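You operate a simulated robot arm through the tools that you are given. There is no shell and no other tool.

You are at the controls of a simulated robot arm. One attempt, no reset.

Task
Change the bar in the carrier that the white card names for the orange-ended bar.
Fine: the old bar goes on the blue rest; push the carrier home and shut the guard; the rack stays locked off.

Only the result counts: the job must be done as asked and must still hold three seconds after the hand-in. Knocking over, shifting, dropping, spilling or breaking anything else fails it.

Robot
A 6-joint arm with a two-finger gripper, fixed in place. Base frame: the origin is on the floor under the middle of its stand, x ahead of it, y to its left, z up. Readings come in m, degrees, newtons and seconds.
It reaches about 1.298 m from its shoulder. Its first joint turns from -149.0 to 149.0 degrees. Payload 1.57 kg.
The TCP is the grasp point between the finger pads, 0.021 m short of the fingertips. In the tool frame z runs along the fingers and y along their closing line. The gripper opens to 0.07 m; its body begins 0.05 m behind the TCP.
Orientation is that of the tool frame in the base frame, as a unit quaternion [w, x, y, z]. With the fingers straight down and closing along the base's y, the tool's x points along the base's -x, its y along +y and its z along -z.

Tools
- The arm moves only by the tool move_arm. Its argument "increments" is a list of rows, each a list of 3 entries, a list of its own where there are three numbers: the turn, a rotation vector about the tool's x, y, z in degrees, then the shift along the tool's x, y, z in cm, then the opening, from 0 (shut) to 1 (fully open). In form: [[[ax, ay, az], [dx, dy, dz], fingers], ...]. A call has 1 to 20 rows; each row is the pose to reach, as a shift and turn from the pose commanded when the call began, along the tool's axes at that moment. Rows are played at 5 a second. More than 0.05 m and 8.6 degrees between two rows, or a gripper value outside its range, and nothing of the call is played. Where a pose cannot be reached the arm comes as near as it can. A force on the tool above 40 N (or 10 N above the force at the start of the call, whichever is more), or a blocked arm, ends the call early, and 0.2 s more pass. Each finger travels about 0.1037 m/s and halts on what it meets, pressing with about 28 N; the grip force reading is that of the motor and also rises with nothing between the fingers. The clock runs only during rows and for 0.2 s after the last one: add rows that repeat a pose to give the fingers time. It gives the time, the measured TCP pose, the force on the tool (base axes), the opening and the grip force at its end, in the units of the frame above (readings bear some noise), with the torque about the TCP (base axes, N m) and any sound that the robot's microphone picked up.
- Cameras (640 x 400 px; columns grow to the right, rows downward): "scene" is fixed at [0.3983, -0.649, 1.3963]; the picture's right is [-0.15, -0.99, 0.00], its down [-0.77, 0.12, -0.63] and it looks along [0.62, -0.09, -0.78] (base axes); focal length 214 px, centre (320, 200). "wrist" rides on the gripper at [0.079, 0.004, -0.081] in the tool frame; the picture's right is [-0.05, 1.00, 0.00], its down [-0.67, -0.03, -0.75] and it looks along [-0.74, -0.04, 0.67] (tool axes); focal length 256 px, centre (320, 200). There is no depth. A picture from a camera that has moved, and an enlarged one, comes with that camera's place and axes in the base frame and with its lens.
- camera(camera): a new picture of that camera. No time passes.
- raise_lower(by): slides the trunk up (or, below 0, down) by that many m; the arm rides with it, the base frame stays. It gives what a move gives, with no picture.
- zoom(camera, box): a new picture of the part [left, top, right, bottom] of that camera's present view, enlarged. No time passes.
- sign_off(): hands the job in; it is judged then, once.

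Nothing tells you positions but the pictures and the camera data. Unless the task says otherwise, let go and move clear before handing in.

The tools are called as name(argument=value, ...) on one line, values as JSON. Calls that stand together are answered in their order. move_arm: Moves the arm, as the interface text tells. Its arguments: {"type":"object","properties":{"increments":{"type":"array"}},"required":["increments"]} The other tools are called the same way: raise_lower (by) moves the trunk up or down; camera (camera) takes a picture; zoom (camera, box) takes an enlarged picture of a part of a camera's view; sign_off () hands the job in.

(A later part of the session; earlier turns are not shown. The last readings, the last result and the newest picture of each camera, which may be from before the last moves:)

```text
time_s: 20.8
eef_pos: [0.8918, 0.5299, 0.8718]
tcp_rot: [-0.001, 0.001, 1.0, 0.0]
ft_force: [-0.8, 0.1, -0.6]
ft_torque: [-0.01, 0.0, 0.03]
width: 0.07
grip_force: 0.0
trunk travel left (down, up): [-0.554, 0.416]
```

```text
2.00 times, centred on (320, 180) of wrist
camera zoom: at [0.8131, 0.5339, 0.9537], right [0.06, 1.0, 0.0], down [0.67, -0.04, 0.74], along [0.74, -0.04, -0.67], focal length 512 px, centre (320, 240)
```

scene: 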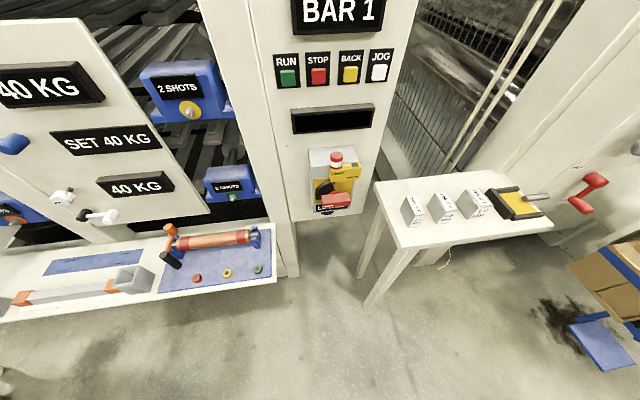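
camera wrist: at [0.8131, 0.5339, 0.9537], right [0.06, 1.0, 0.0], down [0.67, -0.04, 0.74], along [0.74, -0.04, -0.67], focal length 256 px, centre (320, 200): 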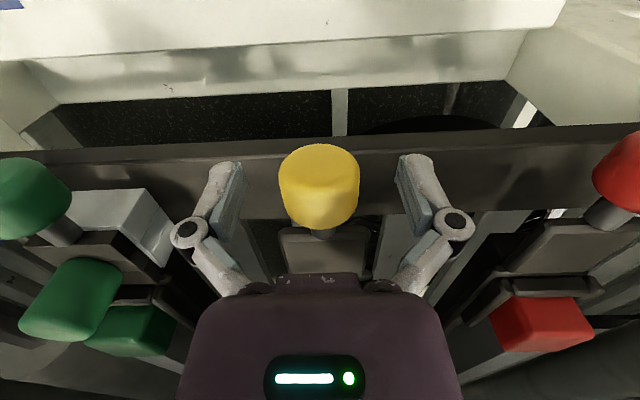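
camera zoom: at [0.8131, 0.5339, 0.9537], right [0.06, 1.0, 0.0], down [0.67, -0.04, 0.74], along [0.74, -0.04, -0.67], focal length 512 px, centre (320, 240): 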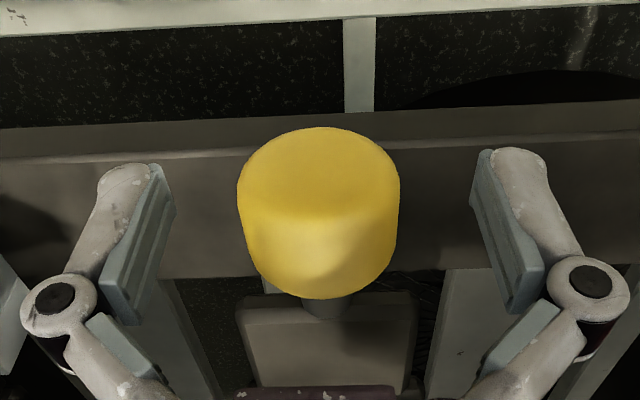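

The knob is centred between the pads. I close the fingers on it.

move_arm(increments=[[[0, 0, 0], [0, 0, 0], 0.5], [[0, 0, 0], [0, 0, 0], 0], [[0, 0, 0], [0, 0, 0], 0], [[0, 0, 0], [0, 0, 0], 0]])

camera(camera="wrist")

```text
time_s: 21.8
eef_pos: [0.8915, 0.5293, 0.8746]
tcp_rot: [-0.002, 0.001, 1.0, -0.001]
ft_force: [3.7, 1.5, 8.9]
ft_torque: [-0.01, -0.07, 0.64]
width: 0.0328
grip_force: 31.9
trunk travel left (down, up): [-0.554, 0.416]
```

```text
taken
camera wrist: at [0.813, 0.5338, 0.9542], right [0.05, 1.0, 0.0], down [0.67, -0.04, 0.74], along [0.74, -0.04, -0.67], focal length 256 px, centre (320, 200)
```

wrist: 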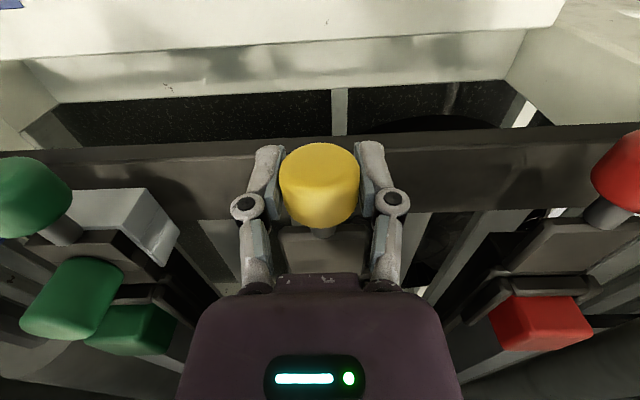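

The knob is held (33 mm). I pull gently straight back (-x) 3 cm and check force and motion.

move_arm(increments=[[[0, 0, 0], [1, 0, 0], 0], [[0, 0, 0], [2, 0, 0], 0], [[0, 0, 0], [3, 0, 0], 0]])

camera(camera="wrist")

```text
time_s: 22.6
eef_pos: [0.8602, 0.5294, 0.8737]
tcp_rot: [-0.002, 0.0, 1.0, -0.001]
ft_force: [-1.4, 11.4, 8.5]
ft_torque: [0.05, -0.75, 0.37]
width: 0.0326
grip_force: 31.8
trunk travel left (down, up): [-0.554, 0.416]
```

```text
taken
camera wrist: at [0.7817, 0.5337, 0.9542], right [0.05, 1.0, 0.0], down [0.67, -0.04, 0.74], along [0.74, -0.04, -0.67], focal length 256 px, centre (320, 200)
```

wrist: 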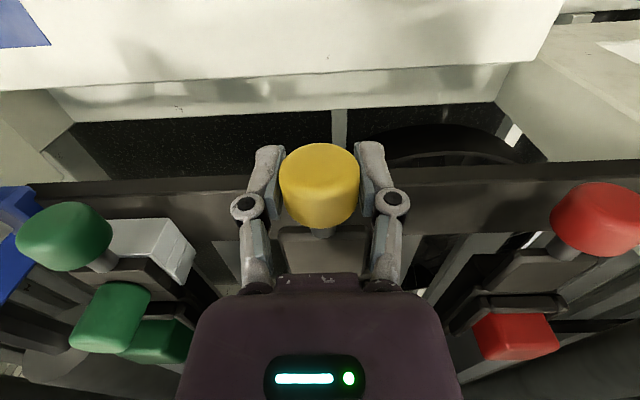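

The carrier slides with the pull. I continue 5 cm more with a tiny +y easing to relieve the side load.

move_arm(increments=[[[0, 0, 0], [1.5, 0.05, 0], 0], [[0, 0, 0], [3, 0.1, 0], 0], [[0, 0, 0], [4.5, 0.1, 0], 0], [[0, 0, 0], [6, 0.1, 0], 0]])

```text
time_s: 23.6
eef_pos: [0.7994, 0.5288, 0.8737]
tcp_rot: [-0.003, 0.0, 1.0, -0.001]
ft_force: [-4.6, -0.5, 1.9]
ft_torque: [-0.05, -0.9, 0.56]
width: 0.0326
grip_force: 31.6
trunk travel left (down, up): [-0.554, 0.416]
```

Side load is gone. I continue pulling.

move_arm(increments=[[[0, 0, 0], [1.5, 0, 0], 0], [[0, 0, 0], [3, 0, 0], 0], [[0, 0, 0], [4.5, 0, 0], 0], [[0, 0, 0], [6, 0, 0], 0], [[0, 0, 0], [7.5, 0, 0], 0]])

camera(camera="wrist")

camera(camera="scene")

```text
time_s: 24.8
eef_pos: [0.7245, 0.5289, 0.8719]
tcp_rot: [-0.003, 0.0, 1.0, 0.0]
ft_force: [-4.4, -3.7, -2.1]
ft_torque: [0.06, -0.98, 0.45]
width: 0.0327
grip_force: 31.7
trunk travel left (down, up): [-0.554, 0.416]
```

```text
taken
camera wrist: at [0.6463, 0.534, 0.9539], right [0.05, 1.0, 0.0], down [0.67, -0.04, 0.74], along [0.74, -0.04, -0.67], focal length 256 px, centre (320, 200)
```

wrist: 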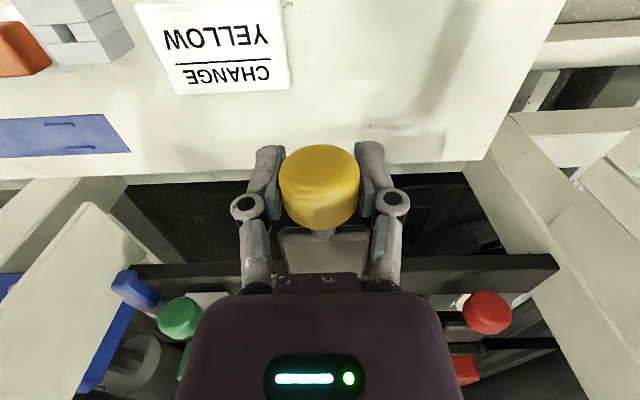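

```text
taken
```

scene: 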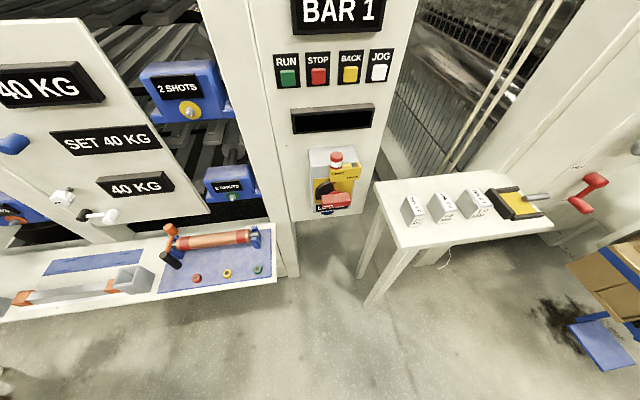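

About 17 cm out and sliding freely. I continue another 7.5 cm, watching for an end stop.

move_arm(increments=[[[0, 0, 0], [1.5, 0, 0], 0], [[0, 0, 0], [3, 0, 0], 0], [[0, 0, 0], [4.5, 0, 0], 0], [[0, 0, 0], [6, 0, 0], 0], [[0, 0, 0], [7.5, 0, 0], 0]])

camera(camera="wrist")

```text
time_s: 25.9
eef_pos: [0.651, 0.5297, 0.8731]
tcp_rot: [-0.002, 0.001, 1.0, -0.001]
ft_force: [-4.0, -12.3, -6.7]
ft_torque: [0.03, -0.98, 0.5]
width: 0.0327
grip_force: 32.1
trunk travel left (down, up): [-0.554, 0.416]
```

```text
taken
camera wrist: at [0.5731, 0.5342, 0.9538], right [0.06, 1.0, 0.0], down [0.67, -0.04, 0.74], along [0.74, -0.04, -0.67], focal length 256 px, centre (320, 200)
```

wrist: 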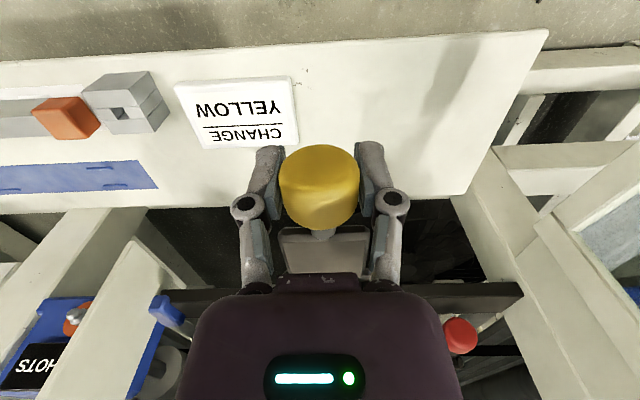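

24 cm out. A little more is needed so the bar's far end clears the upper rack; I ease y back and continue in small steps.

move_arm(increments=[[[0, 0, 0], [1, -0.05, 0], 0], [[0, 0, 0], [2, -0.1, 0], 0], [[0, 0, 0], [3, -0.1, 0], 0], [[0, 0, 0], [4, -0.1, 0], 0]])

```text
time_s: 26.9
eef_pos: [0.6114, 0.5293, 0.8722]
tcp_rot: [-0.003, 0.001, 1.0, 0.0]
ft_force: [-1.7, -11.7, -5.4]
ft_torque: [0.15, -0.61, 0.54]
width: 0.0328
grip_force: 32.1
trunk travel left (down, up): [-0.554, 0.416]
```

28 cm out. I let go of the knob here and rise to inspect the carrier and bar.

move_arm(increments=[[[0, 0, 0], [0, -0.05, 0.05], 0.5], [[0, 0, 0], [0, -0.05, 0.05], 1], [[0, 0, 0], [0, -0.05, 0.05], 1]])

raise_lower(by=0.15)

camera(camera="wrist")

```text
time_s: 27.8
eef_pos: [0.6124, 0.5306, 0.8717]
tcp_rot: [-0.001, 0.0, 1.0, 0.0]
ft_force: [0.4, 0.1, -0.2]
ft_torque: [-0.03, 0.0, 0.02]
width: 0.07
grip_force: 0.0
trunk travel left (down, up): [-0.554, 0.416]
```

```text
time_s: 29.5
eef_pos: [0.6112, 0.5296, 1.0229]
tcp_rot: [-0.002, 0.001, 1.0, 0.0]
ft_force: [-0.7, -1.1, -0.5]
ft_torque: [0.0, 0.03, -0.04]
width: 0.0701
grip_force: 0.0
trunk travel left (down, up): [-0.704, 0.266]
```

```text
taken
camera wrist: at [0.5331, 0.5348, 1.1035], right [0.05, 1.0, 0.0], down [0.67, -0.04, 0.74], along [0.74, -0.04, -0.67], focal length 256 px, centre (320, 200)
```

wrist: 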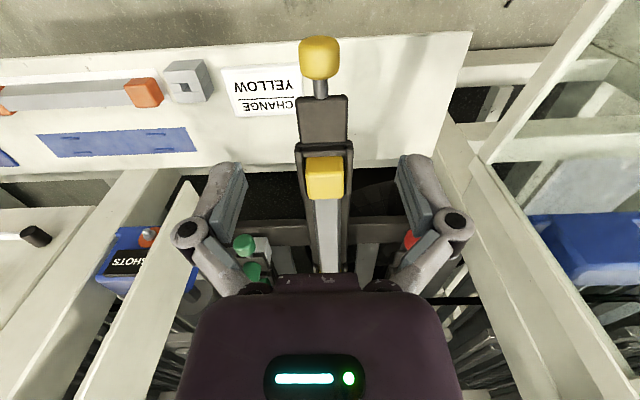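

The carrier stands out as expected. I tilt the camera forward to see the bar's far end and the rack above it.

move_arm(increments=[[[0, -8, 0], [1, 0, 0], 1], [[0, -16, 0], [2, 0, 0], 1], [[0, -24, 0], [3, 0, 0], 1], [[0, -30, 0], [4, 0, 0], 1]])

raise_lower(by=0.1)

camera(camera="wrist")

zoom(camera="wrist", box=[220, 0, 420, 200])

```text
time_s: 30.5
eef_pos: [0.5714, 0.5306, 1.0484]
tcp_rot: [0.258, 0.001, 0.966, 0.0]
ft_force: [-0.2, -0.2, -0.4]
ft_torque: [0.01, 0.01, -0.01]
width: 0.0701
grip_force: 0.0
out of reach, approached as far as the arm can: row 2, 3, 4
trunk travel left (down, up): [-0.704, 0.266]
```

```text
time_s: 31.8
eef_pos: [0.5711, 0.5305, 1.1473]
tcp_rot: [0.257, 0.001, 0.967, -0.001]
ft_force: [0.2, 0.7, 1.1]
ft_torque: [-0.01, -0.01, 0.02]
width: 0.0699
grip_force: 0.1
trunk travel left (down, up): [-0.804, 0.166]
```

```text
taken
camera wrist: at [0.4639, 0.5351, 1.1776], right [0.05, 1.0, 0.03], down [0.21, -0.04, 0.98], along [0.98, -0.04, -0.21], focal length 256 px, centre (320, 200)
```

wrist: 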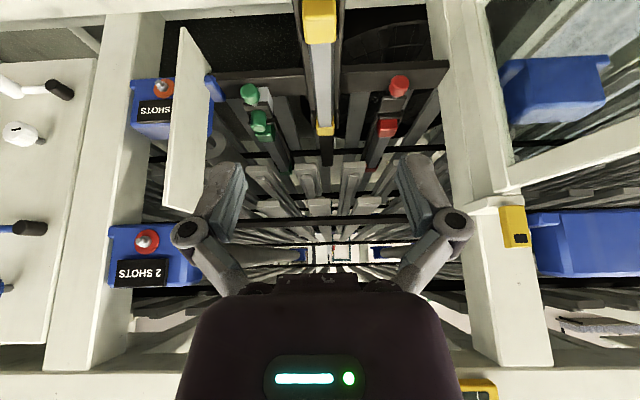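

```text
2.00 times, centred on (320, 100) of wrist
camera zoom: at [0.4639, 0.5351, 1.1776], right [0.05, 1.0, 0.03], down [0.21, -0.04, 0.98], along [0.98, -0.04, -0.21], focal length 512 px, centre (320, 400)
```

zoom: 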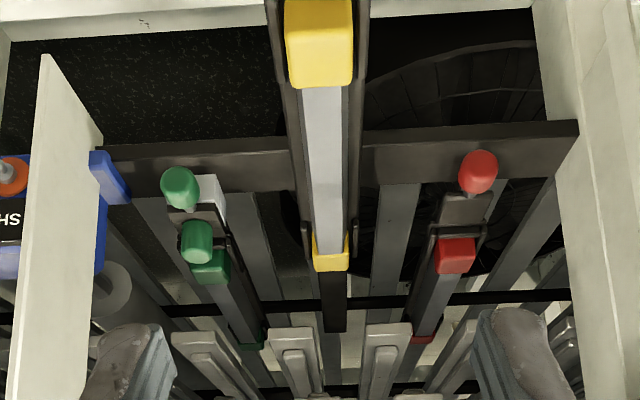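

The bar now spans roughly x 0.70–1.00 and the rack arms overhead start at x≈1.0, so I'll draw the carrier about 5 cm further for safe lifting. I return to the knob.

move_arm(increments=[[[0, 7.5, 0], [-0.9, 0, 0.5], 1], [[0, 15, 0], [-1.8, 0, 1.0], 1], [[0, 22.5, 0], [-2.7, 0, 1.5], 1], [[0, 29.8, 0], [-3.6, 0, 2.0], 1]])

raise_lower(by=-0.18)

camera(camera="wrist")

```text
time_s: 32.8
eef_pos: [0.6151, 0.5316, 1.1231]
tcp_rot: [-0.001, 0.0, 1.0, 0.001]
ft_force: [-0.9, -0.2, -0.5]
ft_torque: [-0.01, 0.0, 0.03]
width: 0.0701
grip_force: 0.0
out of reach, approached as far as the arm can: row 1, 2, 3, 4
trunk travel left (down, up): [-0.804, 0.166]
```

```text
time_s: 34.8
eef_pos: [0.6151, 0.5312, 0.9417]
tcp_rot: [0.001, 0.001, 1.0, 0.001]
ft_force: [0.1, -0.9, 1.2]
ft_torque: [-0.01, 0.01, 0.04]
width: 0.0698
grip_force: 0.0
trunk travel left (down, up): [-0.624, 0.346]
```

```text
taken
camera wrist: at [0.5363, 0.5359, 1.0234], right [0.06, 1.0, 0.0], down [0.67, -0.04, 0.74], along [0.74, -0.04, -0.67], focal length 256 px, centre (320, 200)
```

wrist: 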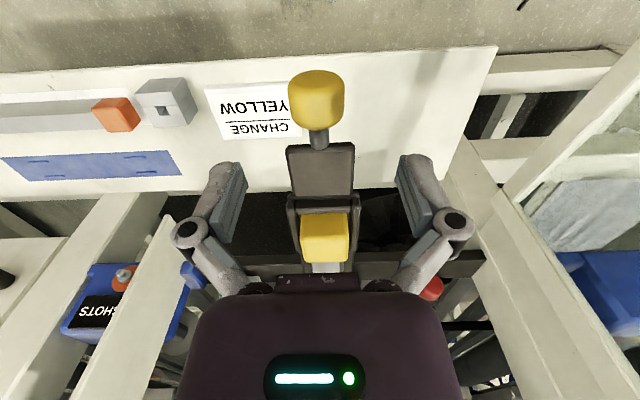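

I notice height is governed by the trunk only (with fingers down the arm moves in a plane), so I'll use the trunk for all vertical moves. I lower onto the knob again.

raise_lower(by=-0.07)

move_arm(increments=[[[0, 0, 0], [0.2, -0.1, 0], 1], [[0, 0, 0], [0.2, -0.1, 0], 0.4], [[0, 0, 0], [0.2, -0.1, 0], 0], [[0, 0, 0], [0.2, -0.1, 0], 0]])

camera(camera="wrist")

```text
time_s: 35.9
eef_pos: [0.6158, 0.5316, 0.8724]
tcp_rot: [0.0, 0.001, 1.0, 0.0]
ft_force: [-0.4, -0.2, 0.6]
ft_torque: [-0.01, 0.0, -0.01]
width: 0.0702
grip_force: 0.1
trunk travel left (down, up): [-0.554, 0.416]
```

```text
time_s: 36.9
eef_pos: [0.6134, 0.5297, 0.8737]
tcp_rot: [0.0, 0.001, 1.0, 0.0]
ft_force: [2.1, -1.3, 10.3]
ft_torque: [-0.04, 0.02, 0.54]
width: 0.0326
grip_force: 32.1
trunk travel left (down, up): [-0.554, 0.416]
```

```text
taken
camera wrist: at [0.5344, 0.534, 0.9539], right [0.05, 1.0, 0.0], down [0.67, -0.04, 0.74], along [0.74, -0.04, -0.67], focal length 256 px, centre (320, 200)
```

wrist: 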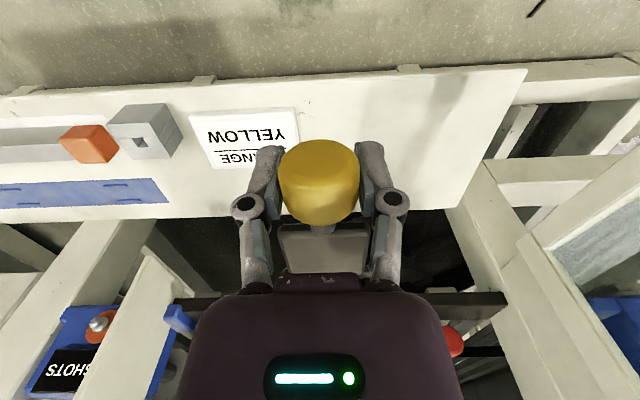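

move_arm(increments=[[[0, 0, 0], [1, 0, 0], 0], [[0, 0, 0], [2, 0, 0], 0], [[0, 0, 0], [3, 0, 0], 0], [[0, 0, 0], [4, 0, 0], 0], [[0, 0, 0], [5, 0, 0], 0]])

```text
time_s: 38.1
eef_pos: [0.561, 0.5306, 0.8747]
tcp_rot: [-0.001, 0.001, 1.0, 0.0]
ft_force: [-2.5, -9.1, 2.8]
ft_torque: [0.04, -0.93, 0.45]
width: 0.0327
grip_force: 32.0
trunk travel left (down, up): [-0.554, 0.416]
```

The carrier is now about 33 cm out with no end stop felt. I let go and rise.

move_arm(increments=[[[0, 0, 0], [0, -0.05, 0], 0.5], [[0, 0, 0], [0, -0.05, 0], 1], [[0, 0, 0], [0, -0.05, 0], 1]])

raise_lower(by=0.15)

move_arm(increments=[[[0, 0, 0], [-4.5, 0, 0], 1], [[0, 0, 0], [-9, 0, 0], 1], [[0, 0, 0], [-13.5, 0, 0], 1], [[0, 0, 0], [-18, 0, 0], 1]])

camera(camera="wrist")

```text
time_s: 38.9
eef_pos: [0.5635, 0.5302, 0.8715]
tcp_rot: [0.0, 0.001, 1.0, -0.001]
ft_force: [0.1, -0.8, 0.3]
ft_torque: [0.03, -0.01, 0.02]
width: 0.07
grip_force: 0.0
trunk travel left (down, up): [-0.554, 0.416]
```

```text
time_s: 40.7
eef_pos: [0.5631, 0.5303, 1.0219]
tcp_rot: [-0.001, 0.001, 1.0, 0.001]
ft_force: [-0.1, 0.5, -0.3]
ft_torque: [0.03, 0.01, 0.0]
width: 0.0699
grip_force: 0.0
trunk travel left (down, up): [-0.704, 0.266]
```

```text
time_s: 41.7
eef_pos: [0.744, 0.5278, 1.0218]
tcp_rot: [-0.001, 0.001, 1.0, 0.0]
ft_force: [1.1, -0.6, 0.0]
ft_torque: [-0.01, 0.01, -0.01]
width: 0.0698
grip_force: 0.0
trunk travel left (down, up): [-0.704, 0.266]
```

```text
taken
camera wrist: at [0.6654, 0.5332, 1.103], right [0.05, 1.0, 0.0], down [0.67, -0.04, 0.74], along [0.74, -0.04, -0.67], focal length 256 px, centre (320, 200)
```

wrist: 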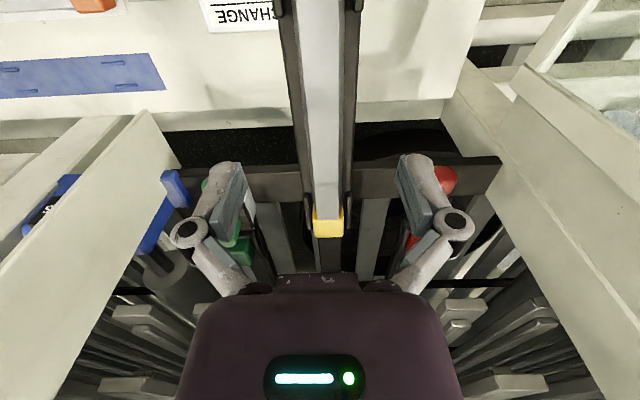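

From above I can see the bar's far end. I step back to measure the near end precisely with the same orientation.

zoom(camera="wrist", box=[270, 140, 390, 260])

move_arm(increments=[[[0, 0, 0], [4.5, 0, 0], 1], [[0, 0, 0], [9, 0, 0], 1], [[0, 0, 0], [13.5, 0, 0], 1]])

camera(camera="wrist")

zoom(camera="wrist", box=[260, 80, 380, 200])

```text
3.33 times, centred on (330, 200) of wrist
camera zoom: at [0.6654, 0.5332, 1.103], right [0.05, 1.0, 0.0], down [0.67, -0.04, 0.74], along [0.74, -0.04, -0.67], focal length 853 px, centre (287, 200)
```

zoom: 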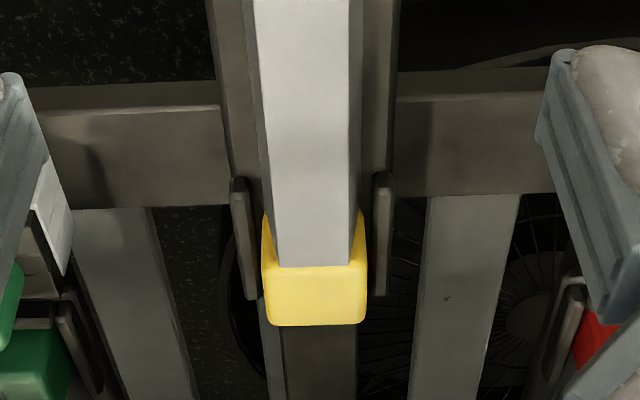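

```text
time_s: 42.5
eef_pos: [0.6061, 0.5305, 1.0239]
tcp_rot: [0.001, 0.001, 1.0, 0.0]
ft_force: [0.2, 0.2, -0.9]
ft_torque: [-0.01, -0.02, -0.01]
width: 0.0701
grip_force: 0.0
trunk travel left (down, up): [-0.704, 0.266]
```

```text
taken
camera wrist: at [0.5267, 0.5343, 1.1037], right [0.06, 1.0, 0.0], down [0.67, -0.04, 0.74], along [0.74, -0.04, -0.67], focal length 256 px, centre (320, 200)
```

wrist: 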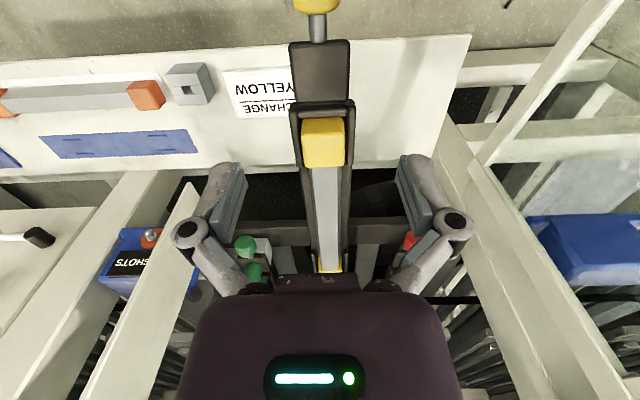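

```text
3.33 times, centred on (320, 140) of wrist
camera zoom: at [0.5267, 0.5343, 1.1037], right [0.06, 1.0, 0.0], down [0.67, -0.04, 0.74], along [0.74, -0.04, -0.67], focal length 853 px, centre (320, 400)
```

zoom: 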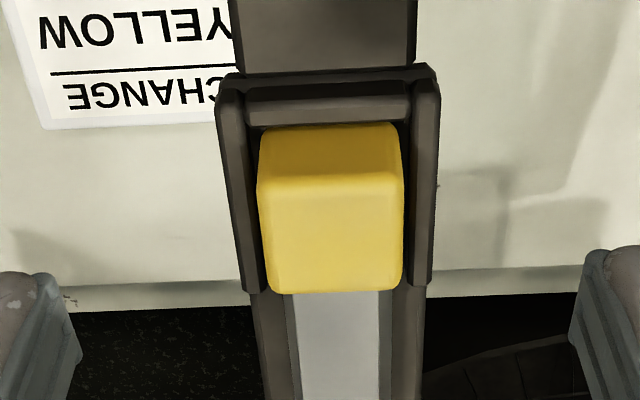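

The pocket details are clear now. To fix the bar's height accurately I lower the trunk 7 cm here and take a second view (pure vertical baseline).

raise_lower(by=-0.07)

zoom(camera="wrist", box=[260, 120, 380, 240])

camera(camera="wrist")

```text
time_s: 43.5
eef_pos: [0.6064, 0.5297, 0.952]
tcp_rot: [0.0, 0.0, 1.0, 0.0]
ft_force: [0.4, -0.1, 0.6]
ft_torque: [-0.01, 0.02, 0.02]
width: 0.07
grip_force: 0.0
trunk travel left (down, up): [-0.634, 0.336]
```

```text
3.33 times, centred on (320, 180) of wrist
camera zoom: at [0.5279, 0.5345, 1.0334], right [0.06, 1.0, 0.0], down [0.67, -0.04, 0.74], along [0.74, -0.04, -0.67], focal length 853 px, centre (320, 267)
```

zoom: 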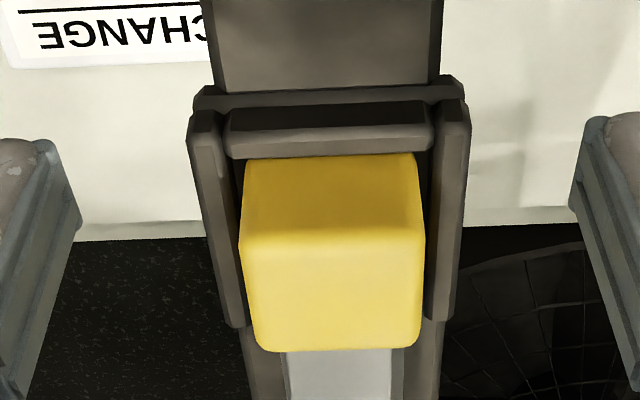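

```text
taken
camera wrist: at [0.5279, 0.5345, 1.0334], right [0.06, 1.0, 0.0], down [0.67, -0.04, 0.74], along [0.74, -0.04, -0.67], focal length 256 px, centre (320, 200)
```

wrist: 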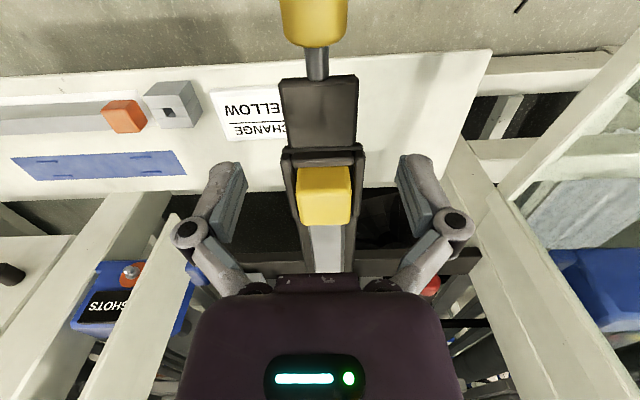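

The bar top works out at z ≈ 0.914 and it spans x 0.652–0.946 (middle ≈ 0.799). Before gripping it I look at the carrier from the side to see how tall its rails are.

move_arm(increments=[[[0, -6, 0], [0, -4, 0], 1], [[0, -12, 0], [0, -8, 0], 1], [[0, -18, 0], [0, -12, 0], 1], [[0, -24, 0], [0, -16, 0], 1], [[0, -30, 0], [0, -20, 0], 1]])

move_arm(increments=[[[-4, 0, -6.93], [0, 0, 0], 1], [[-8, 0, -13.86], [0, 0, 0], 1], [[-12, 0, -20.8], [0, 0, 0], 1], [[-16, 0, -27.7], [0, 0, 0], 1], [[-20, 0, -34.6], [0, 0, 0], 1], [[-24, 0, -41.6], [0, 0, 0], 1], [[-28, 0, -48.5], [0, 0, 0], 1], [[-32, 0, -55.4], [0, 0, 0], 1]])

camera(camera="wrist")

```text
time_s: 44.7
eef_pos: [0.6044, 0.3317, 0.9786]
tcp_rot: [0.259, 0.0, 0.966, 0.0]
ft_force: [0.0, -0.3, 0.3]
ft_torque: [0.0, -0.03, 0.03]
width: 0.0699
grip_force: 0.0
out of reach, approached as far as the arm can: row 2, 3, 4, 5
trunk travel left (down, up): [-0.634, 0.336]
```

```text
time_s: 46.5
eef_pos: [0.6078, 0.3293, 0.9773]
tcp_rot: [0.219, -0.512, 0.819, 0.138]
ft_force: [0.2, 0.2, 0.7]
ft_torque: [0.0, -0.08, -0.02]
width: 0.0699
grip_force: 0.0
trunk travel left (down, up): [-0.634, 0.336]
```

```text
taken
camera wrist: at [0.5555, 0.2337, 1.0076], right [-0.88, 0.48, 0.03], down [0.12, 0.17, 0.98], along [0.46, 0.86, -0.2], focal length 256 px, centre (320, 200)
```

wrist: 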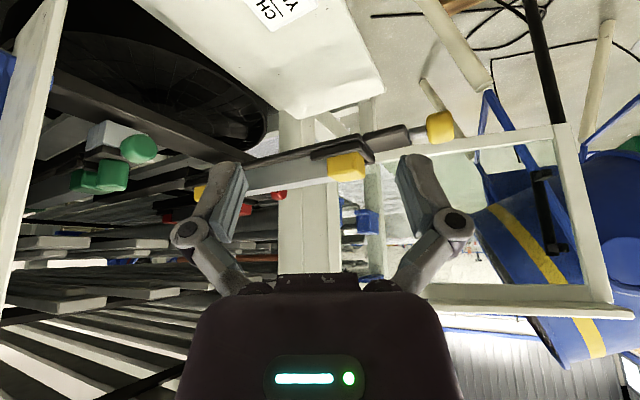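

zoom(camera="wrist", box=[190, 90, 470, 240])

zoom(camera="wrist", box=[230, 110, 390, 210])

zoom(camera="wrist", box=[50, 90, 290, 260])

```text
2.29 times, centred on (330, 165) of wrist
camera zoom: at [0.5555, 0.2337, 1.0076], right [-0.88, 0.48, 0.03], down [0.12, 0.17, 0.98], along [0.46, 0.86, -0.2], focal length 585 px, centre (297, 280)
```

zoom: 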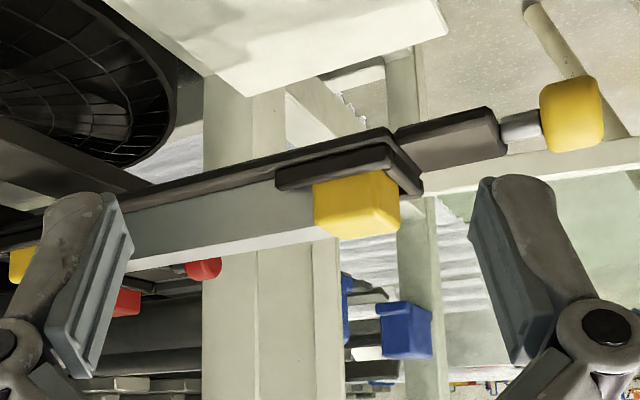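

```text
4.00 times, centred on (310, 160) of wrist
camera zoom: at [0.5555, 0.2337, 1.0076], right [-0.88, 0.48, 0.03], down [0.12, 0.17, 0.98], along [0.46, 0.86, -0.2], focal length 1024 px, centre (360, 360)
```

zoom: 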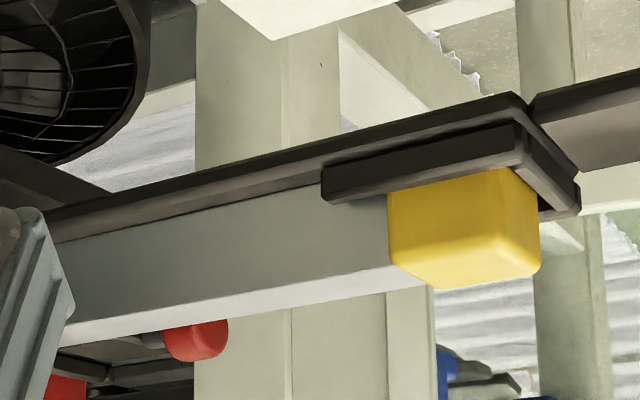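

```text
2.35 times, centred on (170, 175) of wrist
camera zoom: at [0.5555, 0.2337, 1.0076], right [-0.88, 0.48, 0.03], down [0.12, 0.17, 0.98], along [0.46, 0.86, -0.2], focal length 602 px, centre (673, 259)
```

zoom: 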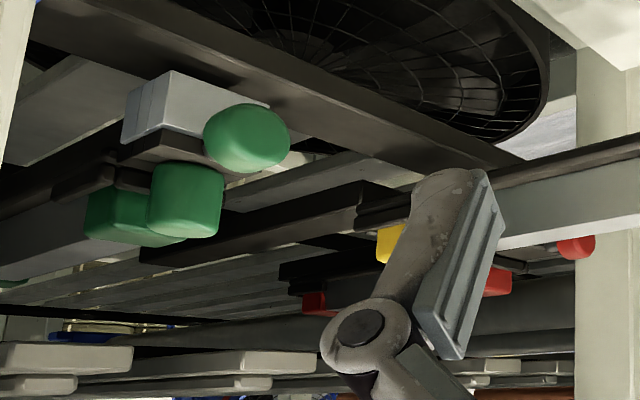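

The carrier is a thin plate with low lips only at the ends, so the fingers can take the bar body at its middle. I raise, turn back to fingers-down and go above (0.80, 0.53).

raise_lower(by=0.07)

move_arm(increments=[[[4, 0, 6.93], [0, 0, 0], 1], [[8, 0, 13.86], [0, 0, 0], 1], [[12, 0, 20.8], [0, 0, 0], 1], [[16, 0, 27.7], [0, 0, 0], 1], [[20, 0, 34.6], [0, 0, 0], 1], [[24, 0, 41.6], [0, 0, 0], 1], [[28, 0, 48.5], [0, 0, 0], 1], [[32, 0, 55.4], [0, 0, 0], 1]])

move_arm(increments=[[[0, 5, 0], [-2.76, 3.35, 1.6], 1], [[0, 10, 0], [-5.5, 6.7, 3.2], 1], [[0, 15, 0], [-8.3, 10, 4.8], 1], [[0, 20, 0], [-11, 13.4, 6.4], 1], [[0, 25, 0], [-13.8, 16.7, 8], 1], [[0, 30, 0], [-16.5, 20, 9.6], 1]])

camera(camera="wrist")

```text
time_s: 47.6
eef_pos: [0.6065, 0.3301, 1.0477]
tcp_rot: [0.22, -0.511, 0.82, 0.138]
ft_force: [-0.1, 0.1, 0.2]
ft_torque: [0.0, 0.01, -0.05]
width: 0.07
grip_force: 0.1
trunk travel left (down, up): [-0.704, 0.266]
```

```text
time_s: 49.4
eef_pos: [0.6065, 0.329, 1.0488]
tcp_rot: [0.259, 0.002, 0.966, 0.0]
ft_force: [-0.8, -0.3, -0.7]
ft_torque: [-0.03, 0.0, 0.01]
width: 0.07
grip_force: 0.1
trunk travel left (down, up): [-0.704, 0.266]
```

```text
time_s: 50.8
eef_pos: [0.7992, 0.5327, 1.0235]
tcp_rot: [-0.001, 0.001, 1.0, 0.0]
ft_force: [0.0, -1.0, -0.5]
ft_torque: [-0.01, 0.0, 0.01]
width: 0.07
grip_force: 0.1
out of reach, approached as far as the arm can: row 1, 2, 3, 4, 5, 6
trunk travel left (down, up): [-0.704, 0.266]
```

```text
taken
camera wrist: at [0.7206, 0.5368, 1.1027], right [0.05, 1.0, 0.0], down [0.67, -0.04, 0.74], along [0.74, -0.04, -0.67], focal length 256 px, centre (320, 200)
```

wrist: 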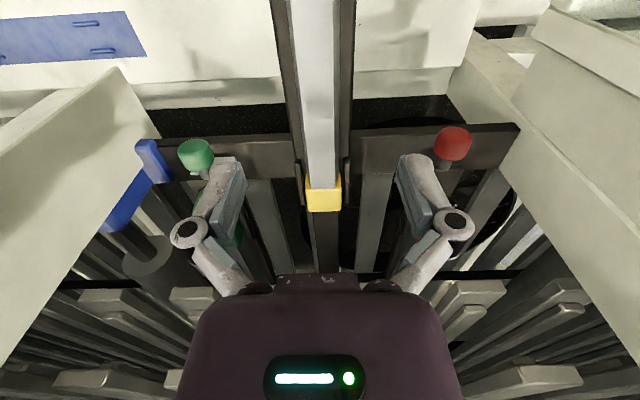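

Aligned over the bar's middle within a few mm. I correct y, lower most of the way and check.

move_arm(increments=[[[0, 0, 0], [-0.2, -0.3, 0], 1]])

raise_lower(by=-0.08)

camera(camera="wrist")

```text
time_s: 51.2
eef_pos: [0.7998, 0.5282, 1.0221]
tcp_rot: [0.0, 0.0, 1.0, 0.002]
ft_force: [0.4, 0.1, -0.4]
ft_torque: [0.02, -0.02, 0.0]
width: 0.0699
grip_force: 0.1
trunk travel left (down, up): [-0.704, 0.266]
```

```text
time_s: 52.4
eef_pos: [0.7993, 0.5273, 0.9437]
tcp_rot: [0.0, 0.001, 1.0, 0.001]
ft_force: [0.0, 0.1, -0.2]
ft_torque: [-0.01, 0.02, 0.0]
width: 0.0701
grip_force: 0.1
trunk travel left (down, up): [-0.624, 0.346]
```

```text
taken
camera wrist: at [0.721, 0.5323, 1.0234], right [0.06, 1.0, 0.0], down [0.67, -0.04, 0.74], along [0.74, -0.04, -0.67], focal length 256 px, centre (320, 200)
```

wrist: 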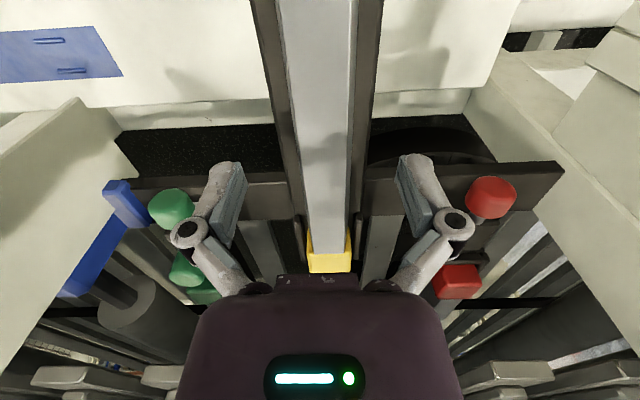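

move_arm(increments=[[[0, 0, 0], [-0.1, 0.2, 0], 1]])

raise_lower(by=-0.035)

camera(camera="wrist")

zoom(camera="wrist", box=[200, 100, 440, 280])

```text
time_s: 52.8
eef_pos: [0.801, 0.531, 0.9428]
tcp_rot: [0.0, 0.0, 1.0, 0.001]
ft_force: [-0.1, 0.4, 0.6]
ft_torque: [0.01, -0.02, 0.0]
width: 0.07
grip_force: 0.1
trunk travel left (down, up): [-0.624, 0.346]
```

```text
time_s: 53.6
eef_pos: [0.7994, 0.53, 0.907]
tcp_rot: [0.001, 0.001, 1.0, 0.001]
ft_force: [-0.1, 0.8, 0.7]
ft_torque: [0.0, 0.0, 0.03]
width: 0.07
grip_force: 0.0
trunk travel left (down, up): [-0.589, 0.381]
```

```text
taken
camera wrist: at [0.7222, 0.5344, 0.9884], right [0.05, 1.0, 0.0], down [0.67, -0.04, 0.74], along [0.74, -0.04, -0.67], focal length 256 px, centre (320, 200)
```

wrist: 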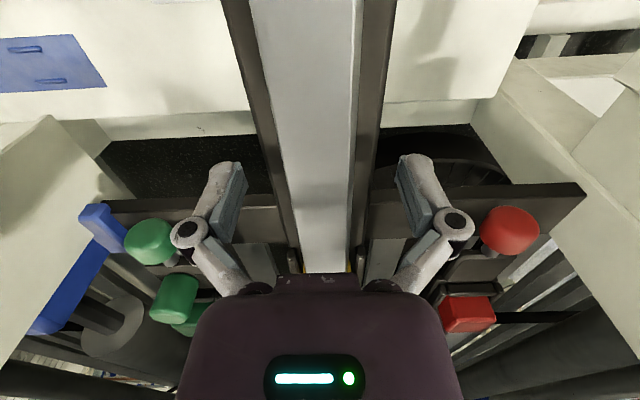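

```text
2.22 times, centred on (320, 190) of wrist
camera zoom: at [0.7222, 0.5344, 0.9884], right [0.05, 1.0, 0.0], down [0.67, -0.04, 0.74], along [0.74, -0.04, -0.67], focal length 569 px, centre (320, 222)
```

zoom: 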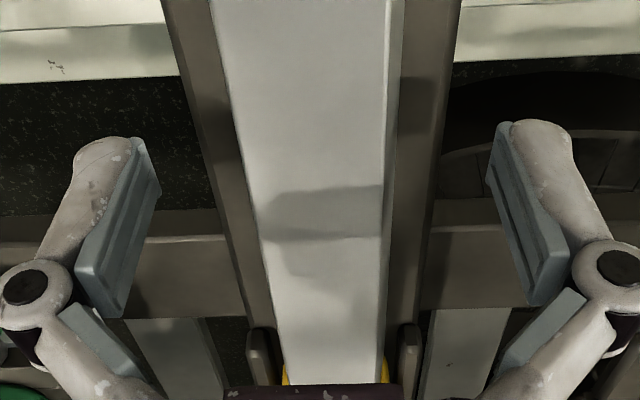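

The bar body sits centred between the pads with tips just above the carrier plate. I close on it.

move_arm(increments=[[[0, 0, 0], [0, 0, 0], 0.6], [[0, 0, 0], [0, 0, 0], 0.3], [[0, 0, 0], [0, 0, 0], 0], [[0, 0, 0], [0, 0, 0], 0]])

camera(camera="wrist")

```text
time_s: 54.6
eef_pos: [0.8016, 0.5295, 0.9078]
tcp_rot: [0.0, 0.001, 1.0, 0.002]
ft_force: [0.7, -1.0, 4.3]
ft_torque: [-0.1, 0.11, 0.05]
width: 0.0399
grip_force: 28.3
trunk travel left (down, up): [-0.589, 0.381]
```

```text
taken
camera wrist: at [0.7221, 0.5343, 0.9886], right [0.05, 1.0, 0.0], down [0.67, -0.04, 0.74], along [0.74, -0.04, -0.67], focal length 256 px, centre (320, 200)
```

wrist: 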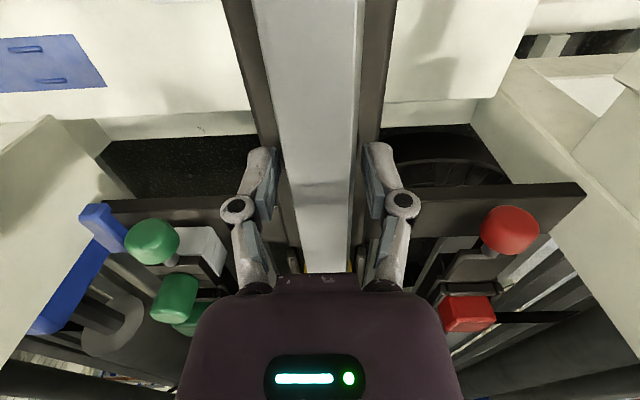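

zoom(camera="wrist", box=[220, 110, 420, 290])

zoom(camera="wrist", box=[230, 130, 310, 230])

zoom(camera="wrist", box=[330, 130, 410, 230])

```text
2.22 times, centred on (320, 200) of wrist
camera zoom: at [0.7221, 0.5343, 0.9886], right [0.05, 1.0, 0.0], down [0.67, -0.04, 0.74], along [0.74, -0.04, -0.67], focal length 569 px, centre (320, 200)
```

zoom: 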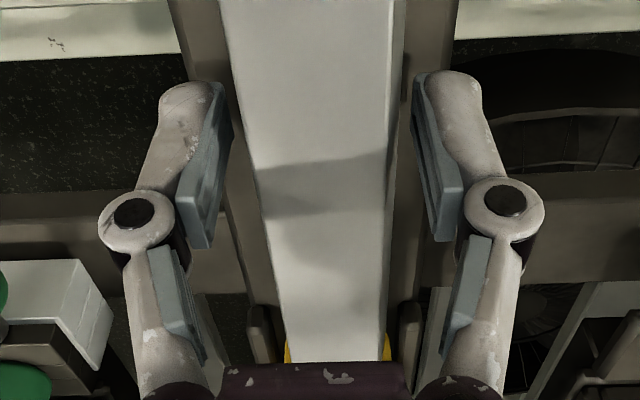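

```text
4.00 times, centred on (270, 180) of wrist
camera zoom: at [0.7221, 0.5343, 0.9886], right [0.05, 1.0, 0.0], down [0.67, -0.04, 0.74], along [0.74, -0.04, -0.67], focal length 1024 px, centre (520, 280)
```

zoom: 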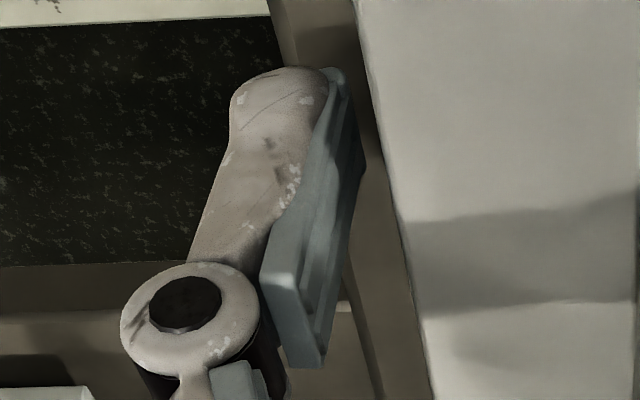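

```text
4.00 times, centred on (370, 180) of wrist
camera zoom: at [0.7221, 0.5343, 0.9886], right [0.05, 1.0, 0.0], down [0.67, -0.04, 0.74], along [0.74, -0.04, -0.67], focal length 1024 px, centre (120, 280)
```

zoom: 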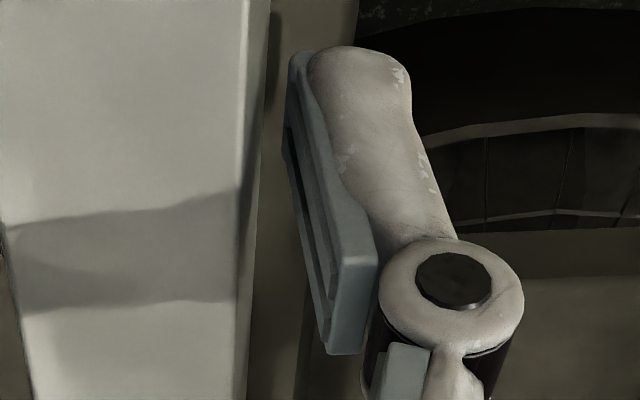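

The fingers stopped at 40 mm — the tips touched the carrier plate, not the bar. I open, rise 8 mm and close again.

move_arm(increments=[[[0, 0, 0], [0, 0, 0], 0.8], [[0, 0, 0], [0, 0, 0], 0.8]])

raise_lower(by=0.008)

move_arm(increments=[[[0, 0, 0], [0, 0, 0], 0.6], [[0, 0, 0], [0, 0, 0], 0.3], [[0, 0, 0], [0, 0, 0], 0], [[0, 0, 0], [0, 0, 0], 0]])

zoom(camera="wrist", box=[220, 110, 420, 290])

```text
time_s: 55.2
eef_pos: [0.8009, 0.5294, 0.9081]
tcp_rot: [0.0, 0.001, 1.0, 0.001]
ft_force: [0.6, -0.4, 0.1]
ft_torque: [0.0, -0.05, 0.01]
width: 0.0558
grip_force: 0.0
trunk travel left (down, up): [-0.589, 0.381]
```

```text
time_s: 55.8
eef_pos: [0.801, 0.5312, 0.9157]
tcp_rot: [0.0, 0.001, 1.0, 0.001]
ft_force: [0.7, 0.0, 0.6]
ft_torque: [0.03, 0.02, 0.01]
width: 0.056
grip_force: 0.1
trunk travel left (down, up): [-0.597, 0.373]
```

```text
time_s: 56.8
eef_pos: [0.8003, 0.5308, 0.9155]
tcp_rot: [0.001, 0.001, 1.0, 0.001]
ft_force: [0.4, -1.3, 0.1]
ft_torque: [-0.02, 0.06, 0.06]
width: 0.0399
grip_force: 27.9
trunk travel left (down, up): [-0.597, 0.373]
```

```text
2.22 times, centred on (320, 200) of wrist
camera zoom: at [0.7223, 0.5344, 0.9963], right [0.05, 1.0, 0.0], down [0.67, -0.04, 0.74], along [0.74, -0.04, -0.67], focal length 569 px, centre (320, 200)
```

zoom: 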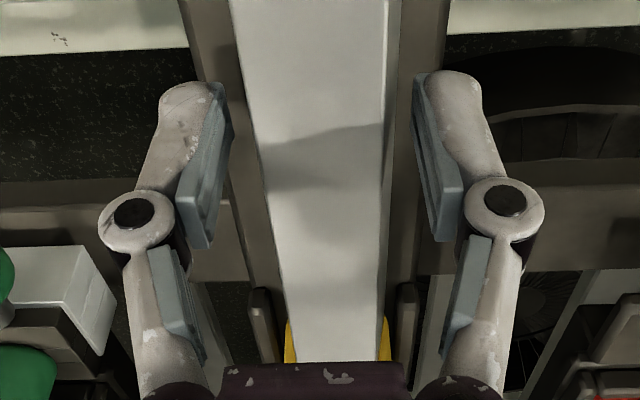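

The fingers stop at the same 39.9 mm with no vertical force, so they are really holding the bar (its grip width is 40 mm). I take it slightly lower for a fuller hold and lift 1 cm as a test.

move_arm(increments=[[[0, 0, 0], [0, 0, 0], 0.8], [[0, 0, 0], [0, 0, 0], 0.8]])

raise_lower(by=-0.006)

move_arm(increments=[[[0, 0, 0], [0, 0, 0], 0.6], [[0, 0, 0], [0, 0, 0], 0.3], [[0, 0, 0], [0, 0, 0], 0], [[0, 0, 0], [0, 0, 0], 0], [[0, 0, 0], [0, 0, 0], 0]])

raise_lower(by=0.01)

zoom(camera="wrist", box=[220, 110, 420, 290])

```text
time_s: 57.4
eef_pos: [0.8014, 0.5303, 0.9156]
tcp_rot: [0.0, 0.001, 1.0, 0.001]
ft_force: [0.3, -0.4, -0.1]
ft_torque: [0.04, -0.02, 0.03]
width: 0.0557
grip_force: 0.1
trunk travel left (down, up): [-0.597, 0.373]
```

```text
time_s: 57.9
eef_pos: [0.8019, 0.5296, 0.9097]
tcp_rot: [0.0, 0.0, 1.0, 0.001]
ft_force: [0.5, 0.4, -0.1]
ft_torque: [0.0, 0.0, 0.03]
width: 0.0561
grip_force: 0.1
trunk travel left (down, up): [-0.591, 0.379]
```

```text
time_s: 59.1
eef_pos: [0.8016, 0.5303, 0.9107]
tcp_rot: [0.0, 0.001, 1.0, 0.001]
ft_force: [-0.2, -1.1, 0.0]
ft_torque: [-0.02, 0.04, 0.07]
width: 0.04
grip_force: 27.8
trunk travel left (down, up): [-0.591, 0.379]
```

```text
time_s: 59.7
eef_pos: [0.8017, 0.5312, 0.9188]
tcp_rot: [0.0, 0.001, 1.0, -0.001]
ft_force: [0.4, -0.5, -5.8]
ft_torque: [0.01, 0.04, 0.01]
width: 0.0396
grip_force: 28.0
trunk travel left (down, up): [-0.601, 0.369]
```

```text
2.22 times, centred on (320, 200) of wrist
camera zoom: at [0.7228, 0.535, 0.9996], right [0.05, 1.0, 0.0], down [0.67, -0.04, 0.74], along [0.74, -0.04, -0.67], focal length 569 px, centre (320, 200)
```

zoom: 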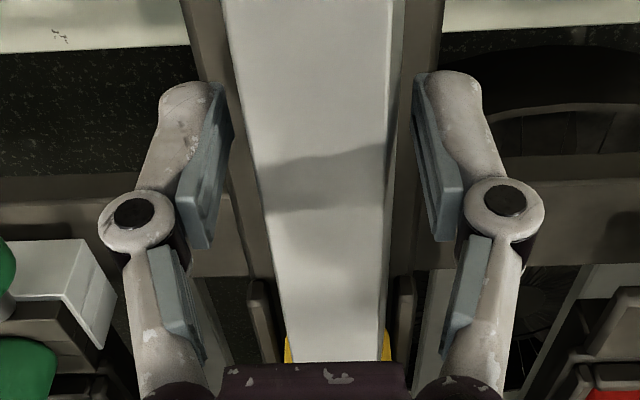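

About 6 N of weight is on the gripper with almost no torque: the bar is held at its centre. I lift it clear.

raise_lower(by=0.045)

camera(camera="wrist")

```text
time_s: 60.6
eef_pos: [0.8009, 0.5305, 0.9641]
tcp_rot: [0.0, 0.001, 1.0, 0.001]
ft_force: [0.0, 0.6, -5.4]
ft_torque: [0.0, 0.0, -0.02]
width: 0.0398
grip_force: 27.8
trunk travel left (down, up): [-0.646, 0.324]
```

```text
taken
camera wrist: at [0.7228, 0.5349, 1.0447], right [0.05, 1.0, 0.0], down [0.67, -0.04, 0.74], along [0.74, -0.04, -0.67], focal length 256 px, centre (320, 200)
```

wrist: 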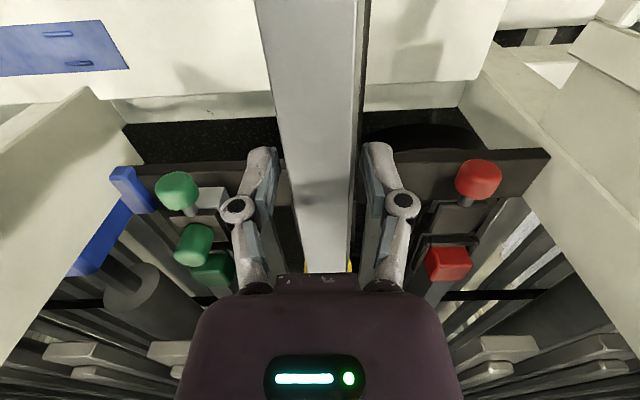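

The bar is free of the carrier. I raise a bit more and draw back towards the robot before turning it.

raise_lower(by=0.03)

move_arm(increments=[[[0, 0, 0], [3, 0, 0], 0], [[0, 0, 0], [7, 0, 0], 0], [[0, 0, 0], [11, 0, 0], 0], [[0, 0, 0], [15, 0, 0], 0], [[0, 0, 0], [19, 0, 0], 0], [[0, 0, 0], [22, 0, 0], 0], [[0, 0, 0], [24, 0, 0], 0]])

camera(camera="wrist")

```text
time_s: 61.3
eef_pos: [0.8019, 0.5301, 0.9943]
tcp_rot: [-0.001, 0.0, 1.0, 0.0]
ft_force: [0.0, 0.9, -5.7]
ft_torque: [-0.01, 0.0, 0.01]
width: 0.0398
grip_force: 28.2
trunk travel left (down, up): [-0.676, 0.294]
```

```text
time_s: 62.9
eef_pos: [0.5602, 0.5326, 0.994]
tcp_rot: [0.0, 0.001, 1.0, 0.002]
ft_force: [-0.9, -0.1, -5.4]
ft_torque: [-0.02, 0.0, -0.01]
width: 0.04
grip_force: 27.9
trunk travel left (down, up): [-0.676, 0.294]
```

```text
taken
camera wrist: at [0.4821, 0.536, 1.0751], right [0.06, 1.0, 0.0], down [0.67, -0.04, 0.74], along [0.74, -0.04, -0.67], focal length 256 px, centre (320, 200)
```

wrist: 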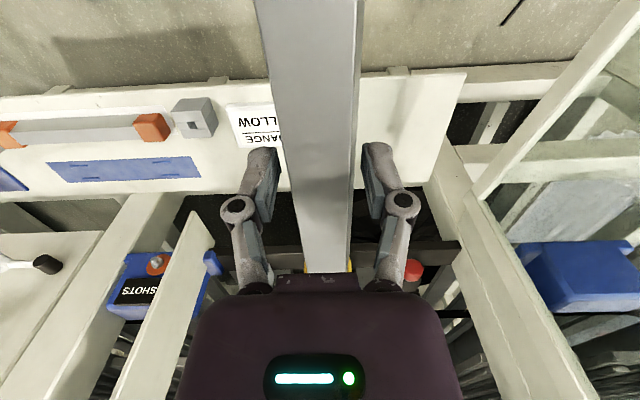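

The bar is steady. I turn it a quarter turn while carrying it over to the bench in front of the blue rest.

move_arm(increments=[[[0, 0, -6], [-0.4, -2.8, 0], 0], [[0, 0, -12], [-0.8, -5.6, 0], 0], [[0, 0, -18], [-1.2, -8.4, 0], 0], [[0, 0, -24], [-1.6, -11.2, 0], 0], [[0, 0, -30], [-2, -14, 0], 0], [[0, 0, -36], [-2.4, -16.8, 0], 0], [[0, 0, -42], [-2.8, -19.6, 0], 0], [[0, 0, -48], [-3.2, -22.4, 0], 0], [[0, 0, -54], [-3.6, -25.2, 0], 0], [[0, 0, -60], [-4, -28, 0], 0], [[0, 0, -66], [-4.4, -30.8, 0], 0], [[0, 0, -72], [-4.8, -33.6, 0], 0], [[0, 0, -78], [-5.2, -36.4, 0], 0], [[0, 0, -84], [-5.6, -39.2, 0], 0], [[0, 0, -90], [-6, -42.2, 0], 0], [[0, 0, -90], [-6, -42.2, 0], 0]])

camera(camera="wrist")

camera(camera="scene")

```text
time_s: 66.3
eef_pos: [0.6206, 0.1087, 0.9938]
tcp_rot: [0.001, -0.707, 0.707, 0.0]
ft_force: [0.9, -0.2, -4.7]
ft_torque: [-0.01, -0.01, 0.02]
width: 0.0397
grip_force: 27.9
trunk travel left (down, up): [-0.676, 0.294]
```

```text
taken
camera wrist: at [0.6173, 0.0284, 1.075], right [-1.0, 0.05, 0.0], down [0.04, 0.67, 0.75], along [0.04, 0.74, -0.67], focal length 256 px, centre (320, 200)
```

wrist: 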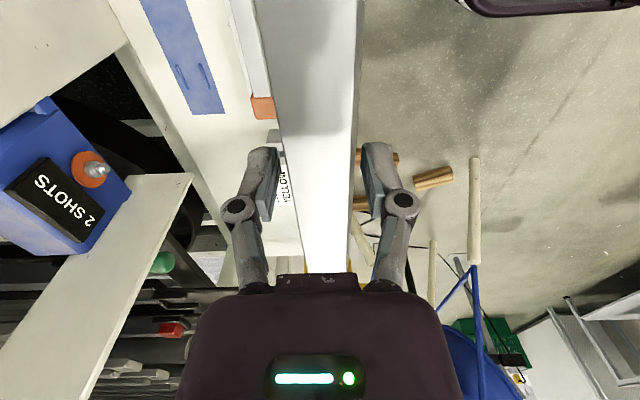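

```text
taken
```

scene: 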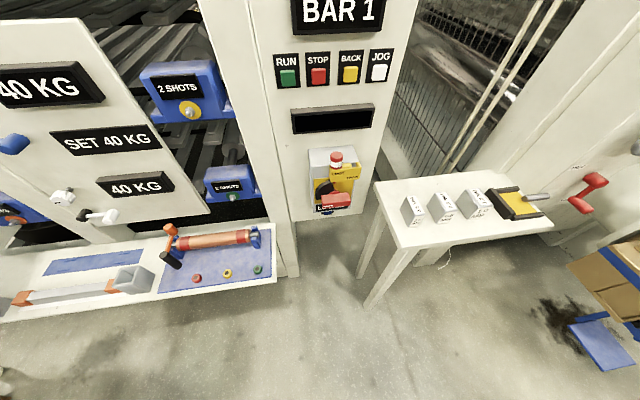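

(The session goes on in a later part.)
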